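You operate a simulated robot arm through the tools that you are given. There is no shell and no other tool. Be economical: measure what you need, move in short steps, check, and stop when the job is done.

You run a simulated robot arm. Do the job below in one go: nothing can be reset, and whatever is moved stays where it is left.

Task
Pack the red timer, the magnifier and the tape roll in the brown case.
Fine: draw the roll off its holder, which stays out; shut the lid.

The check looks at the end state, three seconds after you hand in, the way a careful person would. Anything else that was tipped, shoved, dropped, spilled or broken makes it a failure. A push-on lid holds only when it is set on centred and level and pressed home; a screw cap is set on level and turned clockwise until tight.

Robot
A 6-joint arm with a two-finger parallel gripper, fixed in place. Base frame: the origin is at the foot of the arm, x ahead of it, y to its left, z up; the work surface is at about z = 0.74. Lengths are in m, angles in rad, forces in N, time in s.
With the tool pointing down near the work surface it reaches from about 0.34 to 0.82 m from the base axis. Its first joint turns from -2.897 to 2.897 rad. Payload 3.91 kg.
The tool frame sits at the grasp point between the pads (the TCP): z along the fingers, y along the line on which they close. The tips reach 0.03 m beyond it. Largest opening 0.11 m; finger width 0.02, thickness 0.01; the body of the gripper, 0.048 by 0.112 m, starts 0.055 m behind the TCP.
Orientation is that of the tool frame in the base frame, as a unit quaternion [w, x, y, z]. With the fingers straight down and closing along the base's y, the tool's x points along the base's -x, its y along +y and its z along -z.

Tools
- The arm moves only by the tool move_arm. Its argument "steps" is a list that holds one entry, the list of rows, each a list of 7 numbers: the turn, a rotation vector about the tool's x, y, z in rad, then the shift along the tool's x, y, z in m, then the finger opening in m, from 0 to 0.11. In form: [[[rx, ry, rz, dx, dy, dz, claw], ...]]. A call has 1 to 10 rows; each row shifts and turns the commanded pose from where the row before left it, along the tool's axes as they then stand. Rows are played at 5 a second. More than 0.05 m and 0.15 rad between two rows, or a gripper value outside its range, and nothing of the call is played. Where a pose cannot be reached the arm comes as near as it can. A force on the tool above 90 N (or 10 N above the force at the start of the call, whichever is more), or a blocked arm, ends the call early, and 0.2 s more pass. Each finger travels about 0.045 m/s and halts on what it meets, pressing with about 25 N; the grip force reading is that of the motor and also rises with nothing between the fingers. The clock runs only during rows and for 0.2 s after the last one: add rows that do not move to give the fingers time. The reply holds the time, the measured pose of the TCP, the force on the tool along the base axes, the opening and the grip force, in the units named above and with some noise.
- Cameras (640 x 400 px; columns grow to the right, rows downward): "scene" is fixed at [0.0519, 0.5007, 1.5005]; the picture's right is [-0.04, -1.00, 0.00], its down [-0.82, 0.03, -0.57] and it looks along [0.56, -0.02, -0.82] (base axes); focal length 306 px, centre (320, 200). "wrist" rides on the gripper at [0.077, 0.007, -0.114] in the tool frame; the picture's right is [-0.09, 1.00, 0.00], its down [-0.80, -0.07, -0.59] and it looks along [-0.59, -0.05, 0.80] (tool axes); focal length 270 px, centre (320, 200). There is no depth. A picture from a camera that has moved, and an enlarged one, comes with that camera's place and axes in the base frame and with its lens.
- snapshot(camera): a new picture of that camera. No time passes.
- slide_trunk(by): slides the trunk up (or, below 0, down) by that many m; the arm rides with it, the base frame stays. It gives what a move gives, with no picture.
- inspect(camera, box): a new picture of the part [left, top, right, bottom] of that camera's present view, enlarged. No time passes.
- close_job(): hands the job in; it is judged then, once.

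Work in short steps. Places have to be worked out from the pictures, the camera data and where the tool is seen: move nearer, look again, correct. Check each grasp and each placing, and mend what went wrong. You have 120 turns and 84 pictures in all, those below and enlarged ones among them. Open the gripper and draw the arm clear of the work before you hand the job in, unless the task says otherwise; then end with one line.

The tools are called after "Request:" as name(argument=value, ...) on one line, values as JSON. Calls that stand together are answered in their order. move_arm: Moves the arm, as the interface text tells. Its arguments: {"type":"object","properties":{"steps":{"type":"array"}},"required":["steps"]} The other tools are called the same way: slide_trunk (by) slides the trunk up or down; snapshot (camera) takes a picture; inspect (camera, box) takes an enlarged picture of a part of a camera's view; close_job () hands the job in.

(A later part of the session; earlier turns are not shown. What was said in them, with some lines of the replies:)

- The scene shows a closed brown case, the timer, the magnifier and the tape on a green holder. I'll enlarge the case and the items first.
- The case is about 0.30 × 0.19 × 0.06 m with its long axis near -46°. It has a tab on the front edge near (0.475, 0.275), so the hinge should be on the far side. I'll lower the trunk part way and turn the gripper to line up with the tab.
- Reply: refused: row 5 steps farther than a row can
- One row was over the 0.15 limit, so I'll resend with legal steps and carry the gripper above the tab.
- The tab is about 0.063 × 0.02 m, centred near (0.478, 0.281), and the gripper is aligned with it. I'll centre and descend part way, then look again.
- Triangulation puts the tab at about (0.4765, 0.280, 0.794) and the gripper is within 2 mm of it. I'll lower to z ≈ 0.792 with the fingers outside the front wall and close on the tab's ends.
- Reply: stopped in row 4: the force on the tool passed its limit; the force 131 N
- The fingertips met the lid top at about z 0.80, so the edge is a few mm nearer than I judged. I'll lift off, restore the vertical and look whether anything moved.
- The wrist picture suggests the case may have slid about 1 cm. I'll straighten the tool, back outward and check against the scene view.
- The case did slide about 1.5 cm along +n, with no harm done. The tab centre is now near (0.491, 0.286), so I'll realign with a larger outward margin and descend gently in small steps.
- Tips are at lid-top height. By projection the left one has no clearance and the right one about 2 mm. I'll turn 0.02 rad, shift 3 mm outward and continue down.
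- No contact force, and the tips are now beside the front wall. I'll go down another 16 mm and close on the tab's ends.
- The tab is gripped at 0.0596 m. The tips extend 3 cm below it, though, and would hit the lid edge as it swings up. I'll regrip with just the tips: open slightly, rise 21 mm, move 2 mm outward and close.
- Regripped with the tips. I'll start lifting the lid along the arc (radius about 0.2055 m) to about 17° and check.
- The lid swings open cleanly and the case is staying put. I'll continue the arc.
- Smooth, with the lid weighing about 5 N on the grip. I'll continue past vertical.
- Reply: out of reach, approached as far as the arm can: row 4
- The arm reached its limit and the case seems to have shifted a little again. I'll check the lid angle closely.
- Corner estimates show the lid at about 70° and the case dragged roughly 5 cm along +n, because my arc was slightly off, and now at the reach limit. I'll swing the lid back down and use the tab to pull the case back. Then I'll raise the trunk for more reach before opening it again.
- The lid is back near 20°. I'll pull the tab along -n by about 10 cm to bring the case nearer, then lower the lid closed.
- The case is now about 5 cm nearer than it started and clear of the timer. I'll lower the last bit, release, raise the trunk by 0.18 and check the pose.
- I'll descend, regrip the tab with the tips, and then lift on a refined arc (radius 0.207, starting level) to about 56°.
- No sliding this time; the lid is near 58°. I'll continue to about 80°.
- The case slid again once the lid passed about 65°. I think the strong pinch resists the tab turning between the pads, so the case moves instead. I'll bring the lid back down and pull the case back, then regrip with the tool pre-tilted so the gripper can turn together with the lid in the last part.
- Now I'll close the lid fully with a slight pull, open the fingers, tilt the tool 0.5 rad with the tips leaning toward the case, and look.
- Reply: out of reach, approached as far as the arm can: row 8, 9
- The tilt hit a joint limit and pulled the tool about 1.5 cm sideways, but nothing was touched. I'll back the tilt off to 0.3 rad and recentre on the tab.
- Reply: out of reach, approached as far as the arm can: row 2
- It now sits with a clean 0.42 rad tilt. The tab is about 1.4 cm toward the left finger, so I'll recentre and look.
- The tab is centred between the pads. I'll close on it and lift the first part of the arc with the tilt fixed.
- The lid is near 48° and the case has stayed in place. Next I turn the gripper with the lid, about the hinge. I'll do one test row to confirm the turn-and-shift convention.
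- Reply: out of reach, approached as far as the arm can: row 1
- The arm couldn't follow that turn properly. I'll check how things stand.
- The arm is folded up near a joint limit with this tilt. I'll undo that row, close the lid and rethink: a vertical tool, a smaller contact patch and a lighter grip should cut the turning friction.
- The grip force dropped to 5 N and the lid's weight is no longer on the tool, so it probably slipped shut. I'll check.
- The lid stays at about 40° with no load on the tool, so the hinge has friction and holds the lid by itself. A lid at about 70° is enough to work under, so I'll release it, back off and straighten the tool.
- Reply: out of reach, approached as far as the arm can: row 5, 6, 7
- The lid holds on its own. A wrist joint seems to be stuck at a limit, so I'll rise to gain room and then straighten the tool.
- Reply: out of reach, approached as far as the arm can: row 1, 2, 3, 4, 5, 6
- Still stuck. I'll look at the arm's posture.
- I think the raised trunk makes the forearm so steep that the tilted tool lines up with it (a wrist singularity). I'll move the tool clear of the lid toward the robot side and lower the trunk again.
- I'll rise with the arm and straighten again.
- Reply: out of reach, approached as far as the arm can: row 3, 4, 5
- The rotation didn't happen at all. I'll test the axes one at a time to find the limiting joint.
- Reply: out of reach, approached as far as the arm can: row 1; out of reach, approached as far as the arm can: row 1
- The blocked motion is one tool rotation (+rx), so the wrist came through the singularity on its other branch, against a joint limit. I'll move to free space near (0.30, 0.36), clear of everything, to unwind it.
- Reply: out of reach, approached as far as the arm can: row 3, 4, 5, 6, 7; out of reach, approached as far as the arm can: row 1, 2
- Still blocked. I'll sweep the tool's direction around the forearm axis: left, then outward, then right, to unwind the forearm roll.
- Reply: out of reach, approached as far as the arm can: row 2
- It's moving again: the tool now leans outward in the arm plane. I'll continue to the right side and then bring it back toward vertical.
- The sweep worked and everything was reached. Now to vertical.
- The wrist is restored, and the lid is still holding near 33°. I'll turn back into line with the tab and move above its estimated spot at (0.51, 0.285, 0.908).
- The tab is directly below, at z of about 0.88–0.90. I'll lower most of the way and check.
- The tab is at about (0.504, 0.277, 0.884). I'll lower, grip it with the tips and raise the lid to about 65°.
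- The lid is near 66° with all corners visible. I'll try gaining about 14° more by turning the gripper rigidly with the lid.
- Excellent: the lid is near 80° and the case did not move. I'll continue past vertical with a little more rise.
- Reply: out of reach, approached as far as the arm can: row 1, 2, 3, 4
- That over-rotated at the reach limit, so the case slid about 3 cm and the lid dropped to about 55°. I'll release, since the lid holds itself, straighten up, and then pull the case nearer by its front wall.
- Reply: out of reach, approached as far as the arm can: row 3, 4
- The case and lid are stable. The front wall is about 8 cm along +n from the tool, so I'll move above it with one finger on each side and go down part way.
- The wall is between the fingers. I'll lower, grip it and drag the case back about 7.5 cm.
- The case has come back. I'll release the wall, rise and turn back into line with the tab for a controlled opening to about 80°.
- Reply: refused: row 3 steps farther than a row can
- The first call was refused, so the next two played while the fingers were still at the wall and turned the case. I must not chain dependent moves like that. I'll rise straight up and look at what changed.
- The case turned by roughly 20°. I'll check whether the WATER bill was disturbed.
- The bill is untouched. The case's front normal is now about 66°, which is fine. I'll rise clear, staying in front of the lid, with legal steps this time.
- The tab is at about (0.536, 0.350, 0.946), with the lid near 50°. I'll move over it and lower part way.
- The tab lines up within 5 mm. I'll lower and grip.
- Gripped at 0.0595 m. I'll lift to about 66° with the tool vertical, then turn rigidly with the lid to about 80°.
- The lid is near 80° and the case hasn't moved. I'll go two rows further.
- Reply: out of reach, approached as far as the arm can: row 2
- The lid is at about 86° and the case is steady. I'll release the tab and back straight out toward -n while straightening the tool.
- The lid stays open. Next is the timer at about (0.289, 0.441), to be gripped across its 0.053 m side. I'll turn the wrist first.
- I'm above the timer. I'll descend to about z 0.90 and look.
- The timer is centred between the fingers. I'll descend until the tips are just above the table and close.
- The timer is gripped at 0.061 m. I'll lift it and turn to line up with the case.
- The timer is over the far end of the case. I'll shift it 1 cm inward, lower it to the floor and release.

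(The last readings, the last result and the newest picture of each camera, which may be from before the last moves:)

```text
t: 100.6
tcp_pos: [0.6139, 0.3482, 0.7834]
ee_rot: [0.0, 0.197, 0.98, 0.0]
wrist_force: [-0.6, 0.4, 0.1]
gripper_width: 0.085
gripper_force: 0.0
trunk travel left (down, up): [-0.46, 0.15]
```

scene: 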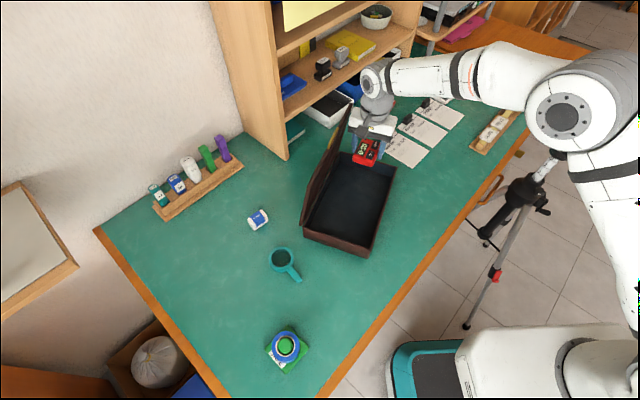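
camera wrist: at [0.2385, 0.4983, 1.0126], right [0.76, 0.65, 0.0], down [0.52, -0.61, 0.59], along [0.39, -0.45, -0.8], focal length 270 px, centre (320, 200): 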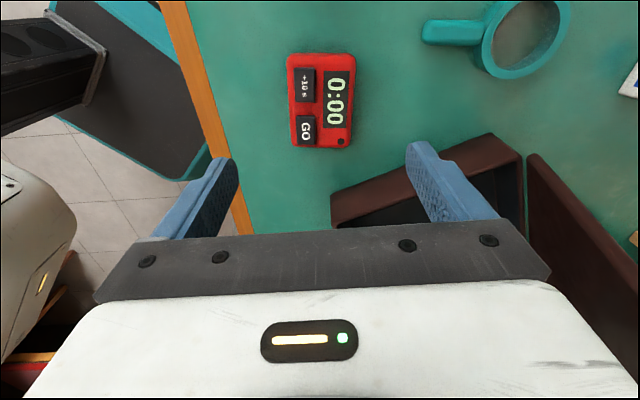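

Released. I'll rise and travel to the magnifier, along the case first and then around the end of the lid.

Request:
move_arm(steps=[[[0, 0, 0, 0, 0, -0.045, 0.085], [0, 0, 0, 0, 0, -0.045, 0.085], [0, 0, 0, 0, 0, -0.045, 0.085], [0, 0, 0, 0.048, 0, 0, 0.085], [0, 0, 0, 0.048, 0, 0, 0.085], [0, 0, 0, 0.048, 0, 0, 0.085], [0, 0, 0, 0.048, 0, 0, 0.085], [0, 0, 0, 0.048, 0, 0, 0.085], [0, 0, 0, 0.048, 0, 0, 0.085], [0, 0, 0, 0.047, 0, 0, 0.085]]])

Request:
move_arm(steps=[[[0, 0, 0, 0, 0.045, 0, 0.06], [0, 0, 0, 0, 0.044, 0, 0.06], [0, 0, -0.134, 0, 0, 0, 0.06], [0, 0, -0.134, 0, 0, 0, 0.06], [0, 0, -0.134, 0, 0, 0, 0.06], [0, 0, -0.134, 0, 0, 0, 0.06], [0, 0, -0.134, 0, 0, 0, 0.06], [0, 0, -0.134, 0, 0, 0, 0.06], [0, 0, -0.134, 0, 0, 0, 0.06], [0, 0, -0.134, 0, 0, 0, 0.06]]])

Request:
snapshot(camera="wrist")

Request:
snapshot(camera="scene")

```text
t: 102.8
tcp_pos: [0.3073, 0.4785, 0.9204]
ee_rot: [0.0, 0.198, 0.98, 0.0]
wrist_force: [0.4, 0.3, 0.0]
gripper_width: 0.085
gripper_force: 0.1
trunk travel left (down, up): [-0.46, 0.15]
```

```text
t: 105.0
tcp_pos: [0.3404, 0.5602, 0.9188]
ee_rot: [0.0, -0.332, 0.943, 0.0]
wrist_force: [0.0, 0.9, 0.0]
gripper_width: 0.0598
gripper_force: 0.1
trunk travel left (down, up): [-0.46, 0.15]
```

```text
19 pictures are left
camera wrist: at [0.2756, 0.5169, 1.0347], right [-0.56, 0.83, 0.0], down [0.67, 0.45, 0.59], along [0.49, 0.33, -0.8], focal length 270 px, centre (320, 200)
```

wrist: 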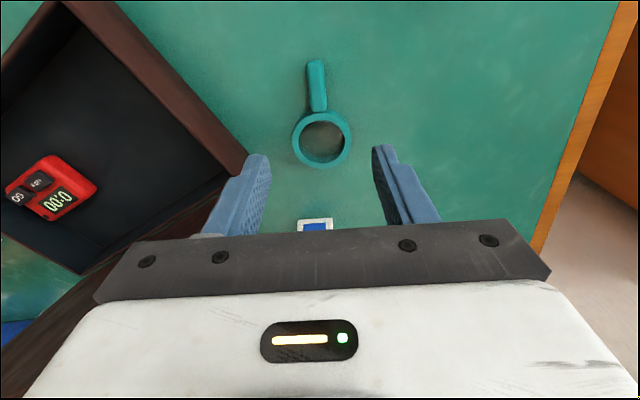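

```text
18 pictures are left
```

scene: 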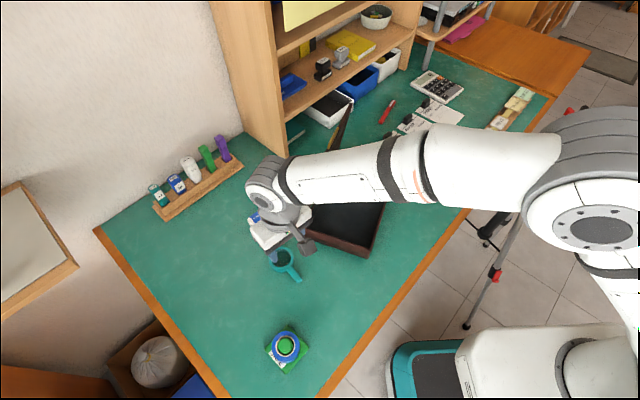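

The timer is lying in the case. The magnifier's handle mid is about 1 cm from the tool along its axis, so I'll shift, descend and grip it.

Request:
move_arm(steps=[[[0, 0, 0, 0.0095, -0.0016, 0.04, 0.06], [0, 0, 0, 0, 0, 0.045, 0.06], [0, 0, 0, 0, 0, 0.045, 0.06], [0, 0, 0, 0, 0, 0.012, 0.06], [0, 0, 0, 0, 0, 0.005, 0.06], [0, 0, 0, 0, 0, 0, 0.03], [0, 0, 0, 0, 0, 0, 0.01], [0, 0, 0, 0, 0, 0, 0.0], [0, 0, 0, 0, 0, 0, 0.0], [0, 0, 0, 0, 0, 0, 0.0]]])

```text
t: 107.2
tcp_pos: [0.3325, 0.5529, 0.7726]
ee_rot: [0.0, -0.331, 0.943, 0.0]
wrist_force: [0.0, -0.9, -0.1]
gripper_width: 0.0171
gripper_force: 25.5
trunk travel left (down, up): [-0.46, 0.15]
```

The handle is gripped at 17 mm. I'll lift, turn the handle square to the case, and carry it around to the near end.

Request:
move_arm(steps=[[[0, 0, 0, 0, 0, -0.043, 0], [0, 0, 0, 0, 0, -0.043, 0], [0, 0, 0, 0, 0, -0.043, 0], [0, 0, -0.125, 0, 0, 0, 0], [0, 0, -0.125, 0, 0, 0, 0], [0, 0, -0.125, 0, 0, 0, 0], [0, 0, -0.125, 0, 0, 0, 0], [0, 0, 0, 0.0365, 0, 0, 0], [0, 0, 0, 0.0365, 0, 0, 0], [0, 0, 0, 0.0365, 0, 0, 0]]])

Request:
move_arm(steps=[[[0, 0, 0, 0, -0.039, 0, 0], [0, 0, 0, 0, -0.039, 0, 0], [0, 0, 0, 0, -0.039, 0, 0], [0, 0, 0, 0, -0.039, 0, 0], [0, 0, 0, 0, 0, 0, 0]]])

Request:
snapshot(camera="wrist")

```text
t: 109.4
tcp_pos: [0.2905, 0.4512, 0.9019]
ee_rot: [0.001, -0.555, 0.832, 0.0]
wrist_force: [0.2, 0.3, -0.5]
gripper_width: 0.0171
gripper_force: 25.0
trunk travel left (down, up): [-0.46, 0.15]
```

```text
t: 110.6
tcp_pos: [0.4337, 0.3933, 0.9015]
ee_rot: [0.0, -0.554, 0.833, 0.0]
wrist_force: [-0.2, 0.1, -1.0]
gripper_width: 0.0174
gripper_force: 25.0
trunk travel left (down, up): [-0.46, 0.15]
```

```text
17 pictures are left
camera wrist: at [0.3983, 0.3246, 1.0167], right [-0.89, 0.46, 0.0], down [0.37, 0.71, 0.59], along [0.28, 0.53, -0.8], focal length 270 px, centre (320, 200)
```

wrist: 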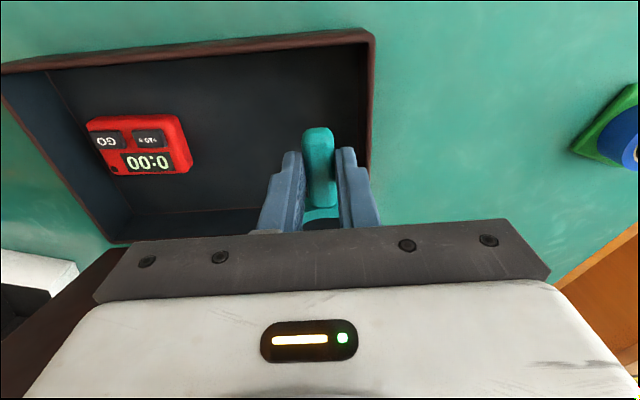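

The magnifier hangs level over the near end. I'll shift 1 cm away from the end wall, lower it and release.

Request:
move_arm(steps=[[[0, 0, 0, 0, -0.01, 0.04, 0], [0, 0, 0, 0, 0, 0.045, 0], [0, 0, 0, 0, 0, 0.028, 0], [0, 0, 0, 0, 0, 0.008, 0], [0, 0, 0, 0, 0, 0, 0.03], [0, 0, 0, 0, 0, 0, 0.035], [0, 0, 0, 0, 0, -0.04, 0.035], [0, 0, 0, 0, 0, -0.045, 0.05], [0, 0, 0, 0, 0, -0.045, 0.05], [0, 0, 0, 0, 0, 0, 0.05]]])

Request:
inspect(camera="scene", box=[230, 100, 430, 270])

```text
t: 112.8
tcp_pos: [0.4449, 0.3871, 0.911]
ee_rot: [-0.001, -0.554, 0.833, 0.0]
wrist_force: [-0.5, -0.7, -0.4]
gripper_width: 0.0501
gripper_force: 0.1
trunk travel left (down, up): [-0.46, 0.15]
```

```text
2.35 times, centred on (330, 185) of scene
camera zoom: at [0.0519, 0.5007, 1.5005], right [-0.04, -1.0, 0.0], down [-0.82, 0.03, -0.57], along [0.56, -0.02, -0.82], focal length 719 px, centre (296, 235)
```

zoom: 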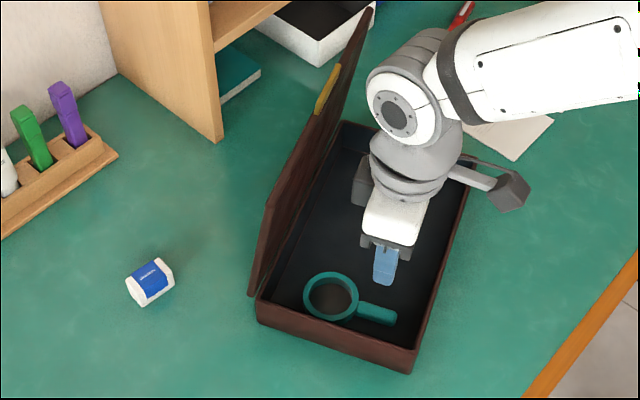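

The magnifier is lying in the case next to the timer. Now I'll travel to the tape holder near (0.166, 0.572).

Request:
move_arm(steps=[[[0, 0, 0, -0.007, 0.0412, 0, 0.1], [0, 0, 0, -0.007, 0.0412, 0, 0.1], [0, 0, 0, -0.007, 0.0412, 0, 0.1], [0, 0, 0, -0.007, 0.0412, 0, 0.1], [0, 0, 0, -0.007, 0.0412, 0, 0.1], [0, 0, 0, -0.007, 0.0412, 0, 0.1], [0, 0, 0, -0.007, 0.0412, 0, 0.1], [0, 0, 0, -0.007, 0.0412, 0, 0.1], [0, 0, 0, 0, 0, 0, 0.1]]])

Request:
snapshot(camera="wrist")

Request:
inspect(camera="scene", box=[230, 280, 350, 390])

```text
t: 114.8
tcp_pos: [0.1605, 0.5672, 0.9088]
ee_rot: [-0.001, -0.554, 0.833, 0.0]
wrist_force: [0.4, 1.2, 0.0]
gripper_width: 0.0999
gripper_force: 0.1
trunk travel left (down, up): [-0.46, 0.15]
```

```text
15 pictures are left
camera wrist: at [0.125, 0.4997, 1.0249], right [-0.89, 0.47, 0.0], down [0.37, 0.71, 0.59], along [0.28, 0.53, -0.8], focal length 270 px, centre (320, 200)
```

wrist: 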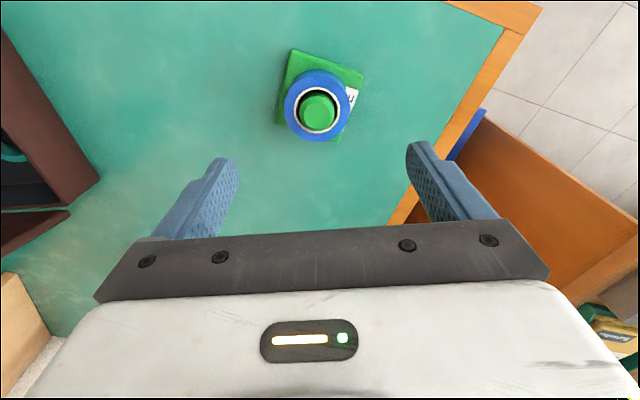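

```text
3.64 times, centred on (290, 335) of scene
camera zoom: at [0.0519, 0.5007, 1.5005], right [-0.04, -1.0, 0.0], down [-0.82, 0.03, -0.57], along [0.56, -0.02, -0.82], focal length 1111 px, centre (429, -291)
```

zoom: 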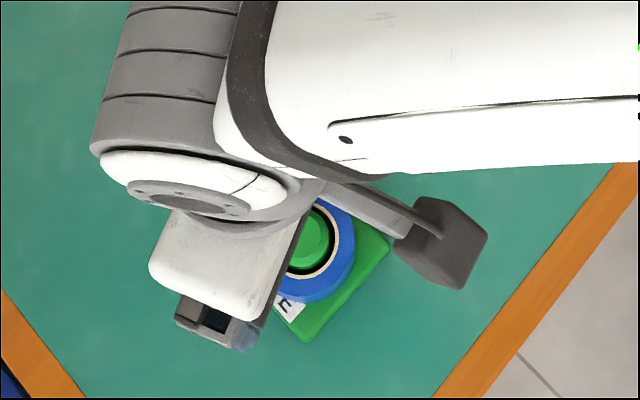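

Two views put the roll's top at about z 0.777, centre (0.164, 0.570), outer diameter 0.063. I'll centre, descend with the tips just above the base plate and close.

Request:
move_arm(steps=[[[0, 0, 0, -0.004, -0.0023, 0.04, 0.1], [0, 0, 0, 0, 0, 0.045, 0.1], [0, 0, 0, 0, 0, 0.03, 0.1], [0, 0, 0, 0, 0, 0.005, 0.1], [0, 0, 0, 0, 0, 0, 0.075], [0, 0, 0, 0, 0, 0, 0.055], [0, 0, 0, 0, 0, 0, 0.055], [0, 0, 0, 0, 0, 0, 0.05], [0, 0, 0, 0, 0, 0, 0.05]]])

Request:
inspect(camera="wrist", box=[200, 60, 440, 240])

```text
t: 116.8
tcp_pos: [0.1656, 0.5698, 0.7881]
ee_rot: [0.0, -0.555, 0.832, 0.001]
wrist_force: [-0.4, -0.6, 0.1]
gripper_width: 0.0577
gripper_force: 24.7
trunk travel left (down, up): [-0.46, 0.15]
```

```text
2.22 times, centred on (320, 150) of wrist
camera zoom: at [0.129, 0.5008, 0.9041], right [-0.89, 0.47, 0.0], down [0.37, 0.71, 0.59], along [0.28, 0.53, -0.8], focal length 601 px, centre (320, 311)
```

zoom: 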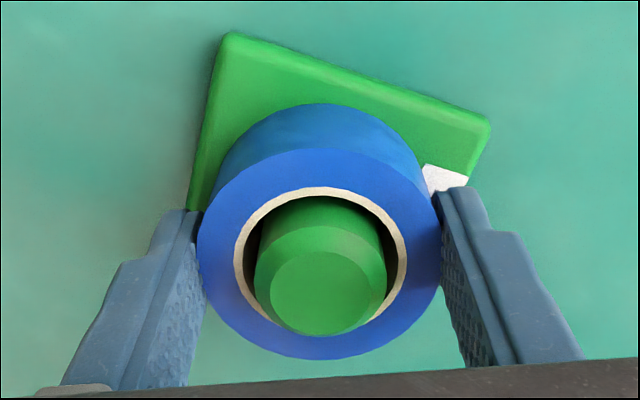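

The roll is gripped at its 0.058 m diameter, with the post clear inside. I'll draw it straight up slowly and check that the holder stays.

Request:
move_arm(steps=[[[0, 0, 0, 0, 0, -0.01, 0.05], [0, 0, 0, 0, 0, -0.015, 0.05], [0, 0, 0, 0, 0, -0.02, 0.05], [0, 0, 0, 0, 0, -0.025, 0.05], [0, 0, 0, 0, 0, -0.03, 0.05], [0, 0, 0, 0, 0, -0.03, 0.05], [0, 0, 0, 0, 0, 0, 0.05]]])

Request:
snapshot(camera="wrist")

```text
t: 118.4
tcp_pos: [0.1664, 0.568, 0.9215]
ee_rot: [0.0, -0.554, 0.832, 0.0]
wrist_force: [0.1, -0.6, -0.2]
gripper_width: 0.0577
gripper_force: 24.8
trunk travel left (down, up): [-0.46, 0.15]
```

```text
12 pictures are left
camera wrist: at [0.1294, 0.4998, 1.0363], right [-0.89, 0.47, 0.0], down [0.37, 0.71, 0.59], along [0.28, 0.53, -0.8], focal length 270 px, centre (320, 200)
```

wrist: 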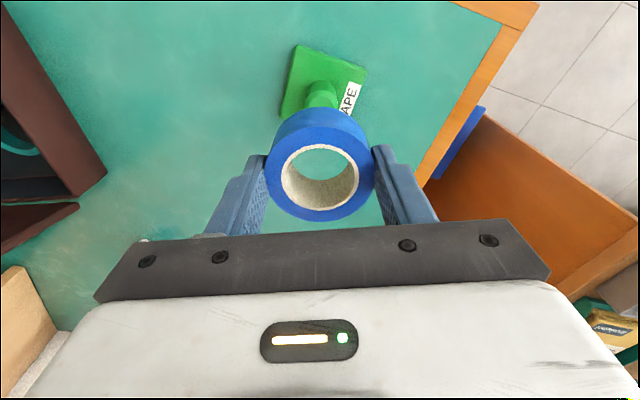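

The roll is off and the holder stayed put. I'll carry the roll to the gap between the magnifier's handle and the timer.

Request:
move_arm(steps=[[[0, 0, 0, 0.0075, -0.0444, 0, 0.05], [0, 0, 0, 0.0075, -0.0444, 0, 0.05], [0, 0, 0, 0.0075, -0.0444, 0, 0.05], [0, 0, 0, 0.0075, -0.0444, 0, 0.05], [0, 0, 0, 0.0075, -0.0444, 0, 0.05], [0, 0, 0, 0.0075, -0.0444, 0, 0.05], [0, 0, 0, 0.0075, -0.0444, 0, 0.05], [0, 0, 0, 0.0075, -0.0444, 0, 0.05], [0, 0, 0, 0.0077, -0.0444, 0, 0.05], [0, 0, 0, 0, 0, 0, 0.05]]])

Request:
snapshot(camera="wrist")

```text
t: 120.6
tcp_pos: [0.5072, 0.3528, 0.9219]
ee_rot: [-0.001, -0.555, 0.832, -0.001]
wrist_force: [-0.7, 0.4, -1.4]
gripper_width: 0.0578
gripper_force: 24.4
trunk travel left (down, up): [-0.46, 0.15]
```

```text
11 pictures are left
camera wrist: at [0.4707, 0.2839, 1.0373], right [-0.89, 0.46, 0.0], down [0.37, 0.71, 0.59], along [0.28, 0.53, -0.8], focal length 270 px, centre (320, 200)
```

wrist: 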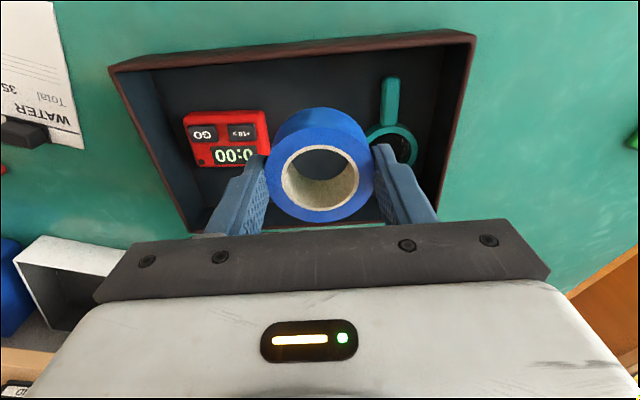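

The gap checks out: the timer edge is at e ≈ 0.383 and the roll centre at e ≈ 0.324. I'll lower and release.

Request:
move_arm(steps=[[[0, 0, 0, 0, 0, 0.045, 0.05], [0, 0, 0, 0, 0, 0.045, 0.05], [0, 0, 0, 0, 0, 0.035, 0.05], [0, 0, 0, 0, 0, 0.012, 0.05], [0, 0, 0, 0, 0, 0, 0.065], [0, 0, 0, 0, 0, 0, 0.07], [0, 0, 0, 0, 0, 0, 0.07]]])

```text
t: 122.2
tcp_pos: [0.5057, 0.3527, 0.7836]
ee_rot: [0.0, -0.554, 0.832, 0.0]
wrist_force: [0.1, -0.1, -1.0]
gripper_width: 0.0701
gripper_force: 0.0
trunk travel left (down, up): [-0.46, 0.15]
```

Released. I'll rise straight up and check the contents.

Request:
move_arm(steps=[[[0, 0, 0, 0, 0, -0.045, 0.07], [0, 0, 0, 0, 0, -0.048, 0.08], [0, 0, 0, 0, 0, -0.048, 0.085], [0, 0, 0, 0.01, 0, -0.048, 0.085], [0, 0, 0, 0.01, 0, -0.048, 0.085], [0, 0, 0, 0.01, 0, -0.048, 0.085], [0, 0, 0, 0.025, -0.024, 0, 0.085], [0, 0, 0, 0, 0, 0, 0.085]]])

Request:
snapshot(camera="wrist")

```text
t: 124.0
tcp_pos: [0.51, 0.2914, 1.0678]
ee_rot: [-0.001, -0.555, 0.832, 0.0]
wrist_force: [0.2, -0.5, -0.3]
gripper_width: 0.0851
gripper_force: 0.0
trunk travel left (down, up): [-0.46, 0.15]
```

```text
10 pictures are left
camera wrist: at [0.4728, 0.2231, 1.1832], right [-0.89, 0.46, 0.0], down [0.37, 0.71, 0.59], along [0.28, 0.53, -0.8], focal length 270 px, centre (320, 200)
```

wrist: 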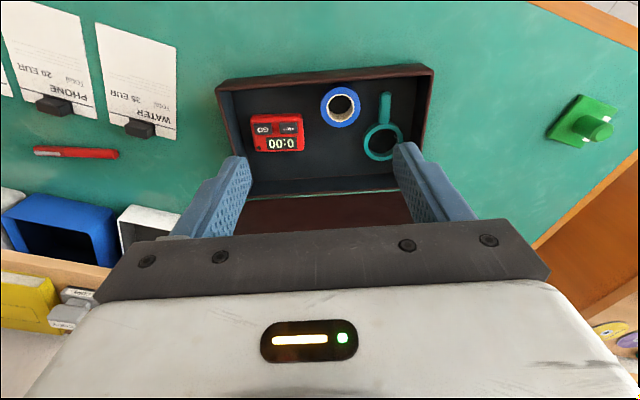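

All three items lie in the case and the lid still stands open. I'll tilt the tool and approach the tab the way I left it, stopping about 5 cm short to check.

Request:
move_arm(steps=[[[0, 0.12, 0, 0, 0, 0, 0.085], [0, 0.125, 0, 0, 0, 0, 0.085], [0, 0.12, 0, 0, 0, 0, 0.085], [0, 0, 0, -0.04, 0.001, -0.0086, 0.085], [0, 0, 0, -0.045, 0.001, -0.0085, 0.085], [0, 0, 0, -0.045, 0, 0, 0.085], [0, 0, 0, 0, 0, 0, 0.085]]])

Request:
snapshot(camera="wrist")

```text
t: 125.6
tcp_pos: [0.5552, 0.4125, 1.0381]
ee_rot: [-0.152, -0.545, 0.819, -0.101]
wrist_force: [0.3, -0.5, -0.3]
gripper_width: 0.085
gripper_force: 0.0
trunk travel left (down, up): [-0.46, 0.15]
```

```text
9 pictures are left
camera wrist: at [0.5374, 0.3861, 1.1729], right [-0.89, 0.46, -0.03], down [0.44, 0.86, 0.27], along [0.15, 0.22, -0.96], focal length 270 px, centre (320, 200)
```

wrist: 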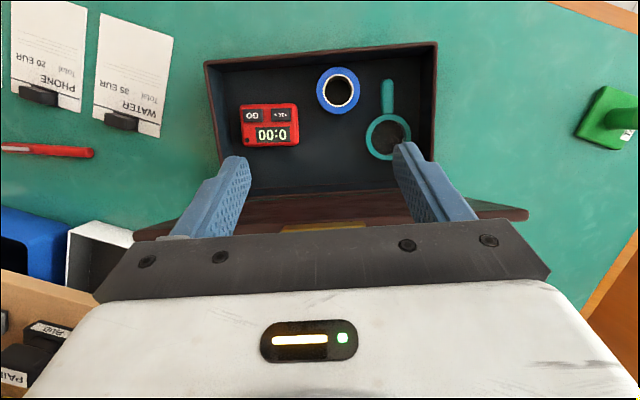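

The tab is centred between the fingers. I'll move the last 5 cm and grip.

Request:
move_arm(steps=[[[0, 0, 0, -0.02, 0.001, 0, 0.085], [0, 0, 0, -0.02, 0, 0, 0.085], [0, 0, 0, -0.009, 0, 0, 0.085], [0, 0, 0, 0, 0, 0, 0.065], [0, 0, 0, 0, 0, 0, 0.05], [0, 0, 0, 0, 0, 0, 0.05], [0, 0, 0, 0, 0, 0, 0.05]]])

```text
t: 127.2
tcp_pos: [0.5755, 0.4531, 1.0206]
ee_rot: [-0.151, -0.545, 0.819, -0.101]
wrist_force: [5.2, -1.5, 3.9]
gripper_width: 0.0597
gripper_force: 25.0
trunk travel left (down, up): [-0.46, 0.15]
```

Gripped. I'll close with the reverse motion: turn rigidly back to about 66°, then bring the lid down along the arc.

Request:
move_arm(steps=[[[0, -0.06, 0, 0.0125, 0, 0.004, 0.05], [0, -0.06, 0, 0.0125, 0, 0.0045, 0.05], [0, -0.06, 0, 0.0125, 0, 0.0045, 0.05], [0, -0.06, 0, 0.0125, 0, 0.0045, 0.05], [0, -0.06, 0, 0.0125, 0, 0.005, 0.05], [0, -0.06, 0, 0.0125, 0, 0.005, 0.05], [0, 0, 0, 0, 0, 0, 0.05]]])

Request:
inspect(camera="scene", box=[230, 100, 430, 270])

```text
t: 128.8
tcp_pos: [0.5425, 0.3826, 1.0077]
ee_rot: [-0.004, -0.555, 0.832, -0.001]
wrist_force: [0.5, -0.4, -7.2]
gripper_width: 0.0598
gripper_force: 24.9
trunk travel left (down, up): [-0.46, 0.15]
```

```text
2.35 times, centred on (330, 185) of scene
camera zoom: at [0.0519, 0.5007, 1.5005], right [-0.04, -1.0, 0.0], down [-0.82, 0.03, -0.57], along [0.56, -0.02, -0.82], focal length 719 px, centre (296, 235)
```

zoom: 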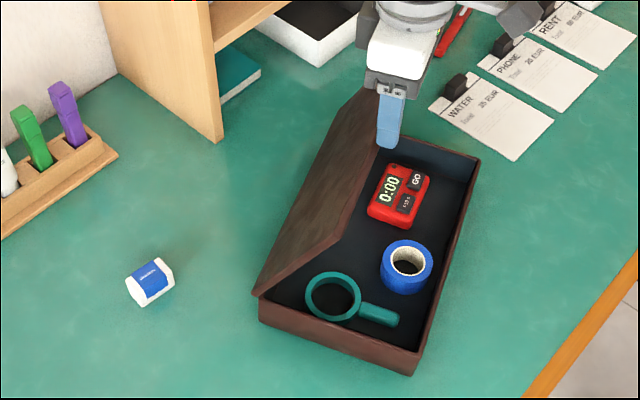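

The contents are settled and the lid is coming down at about 63°. I'll continue along the arc.

Request:
move_arm(steps=[[[0, 0, 0, 0.0286, 0, 0.0176, 0.05], [0, 0, 0, 0.0254, 0, 0.0219, 0.05], [0, 0, 0, 0.0216, 0, 0.0257, 0.05], [0, 0, 0, 0.0173, 0, 0.0288, 0.05], [0, 0, 0, 0.0124, 0, 0.0312, 0.05], [0, 0, 0, 0.0073, 0, 0.0328, 0.05], [0, 0, 0, 0, 0, 0, 0.05]]])

Request:
inspect(camera="scene", box=[230, 100, 430, 270])

```text
t: 130.4
tcp_pos: [0.4989, 0.2758, 0.8527]
ee_rot: [-0.003, -0.554, 0.832, -0.002]
wrist_force: [0.9, -1.5, -1.0]
gripper_width: 0.0597
gripper_force: 24.5
trunk travel left (down, up): [-0.46, 0.15]
```

```text
2.35 times, centred on (330, 185) of scene
camera zoom: at [0.0519, 0.5007, 1.5005], right [-0.04, -1.0, 0.0], down [-0.82, 0.03, -0.57], along [0.56, -0.02, -0.82], focal length 719 px, centre (296, 235)
```

zoom: 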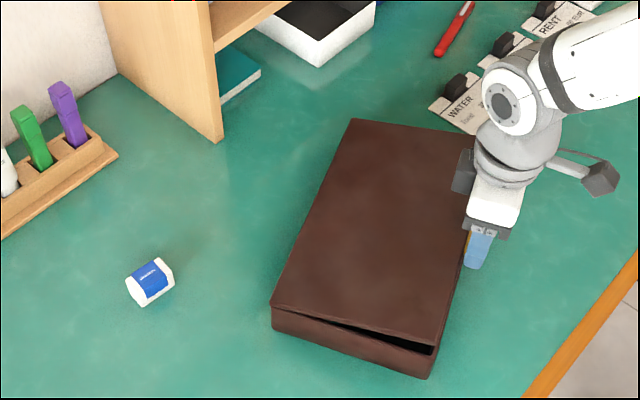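

Nearly shut. I'll lower the rest and press lightly.

Request:
move_arm(steps=[[[0, 0, 0, 0.001, 0, 0.015, 0.05], [0, 0, 0, 0.001, 0, 0.014, 0.05], [0, 0, 0, 0, 0, 0.006, 0.05], [0, 0, 0, 0, 0, 0.003, 0.05], [0, 0, 0, 0, 0, 0, 0.05]]])

```text
t: 131.6
tcp_pos: [0.4977, 0.2751, 0.8166]
ee_rot: [0.0, -0.554, 0.832, -0.001]
wrist_force: [4.7, -2.9, 23.9]
gripper_width: 0.0599
gripper_force: 24.8
trunk travel left (down, up): [-0.46, 0.15]
```

There is a 24 N reaction, so the lid is seated. I'll release and rise.

Request:
move_arm(steps=[[[0, 0, 0, 0, 0, -0.002, 0.05], [0, 0, 0, 0, 0, 0, 0.08], [0, 0, 0, 0, 0, 0, 0.08], [0, 0, 0, 0.005, 0, -0.04, 0.08], [0, 0, 0, 0.02, 0, -0.04, 0.08], [0, 0, 0, 0.03, 0, -0.04, 0.08], [0, 0, 0, 0.02, 0, -0.04, 0.08], [0, 0, 0, 0, 0, -0.04, 0.08], [0, 0, 0, 0, 0, 0, 0.08]]])

Request:
inspect(camera="scene", box=[230, 100, 430, 270])

Request:
snapshot(camera="scene")

```text
t: 133.6
tcp_pos: [0.4694, 0.2061, 1.0175]
ee_rot: [-0.002, -0.554, 0.832, -0.001]
wrist_force: [-0.6, 1.0, -0.6]
gripper_width: 0.08
gripper_force: 0.2
trunk travel left (down, up): [-0.46, 0.15]
```

```text
2.35 times, centred on (330, 185) of scene
camera zoom: at [0.0519, 0.5007, 1.5005], right [-0.04, -1.0, 0.0], down [-0.82, 0.03, -0.57], along [0.56, -0.02, -0.82], focal length 719 px, centre (296, 235)
```

zoom: 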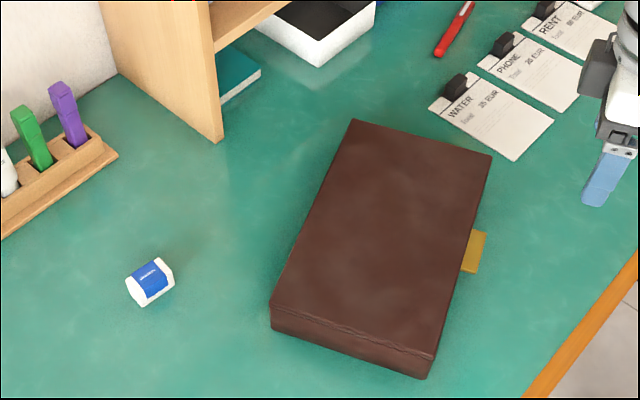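

```text
5 pictures are left
```

scene: 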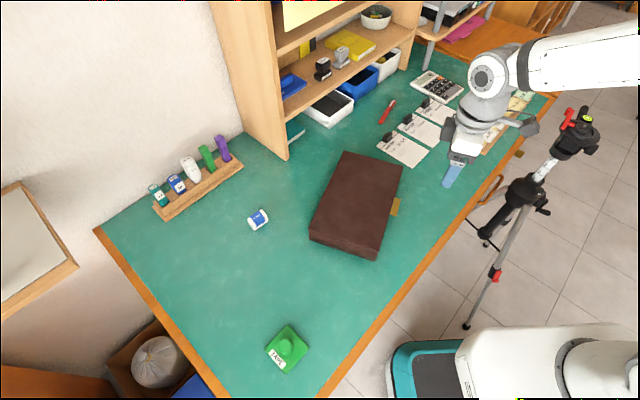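

The lid is shut flush, the holder is standing empty in its place, nothing else was disturbed, and the arm is clear with the gripper open. I'm handing in.

Request:
close_job()

```text
The job is handed in.
```

The red timer, the magnifier and the tape roll are in the brown case with the lid shut, and the empty tape holder is still standing where it was; the case itself slid and turned about 20° from its original spot while I was opening it.
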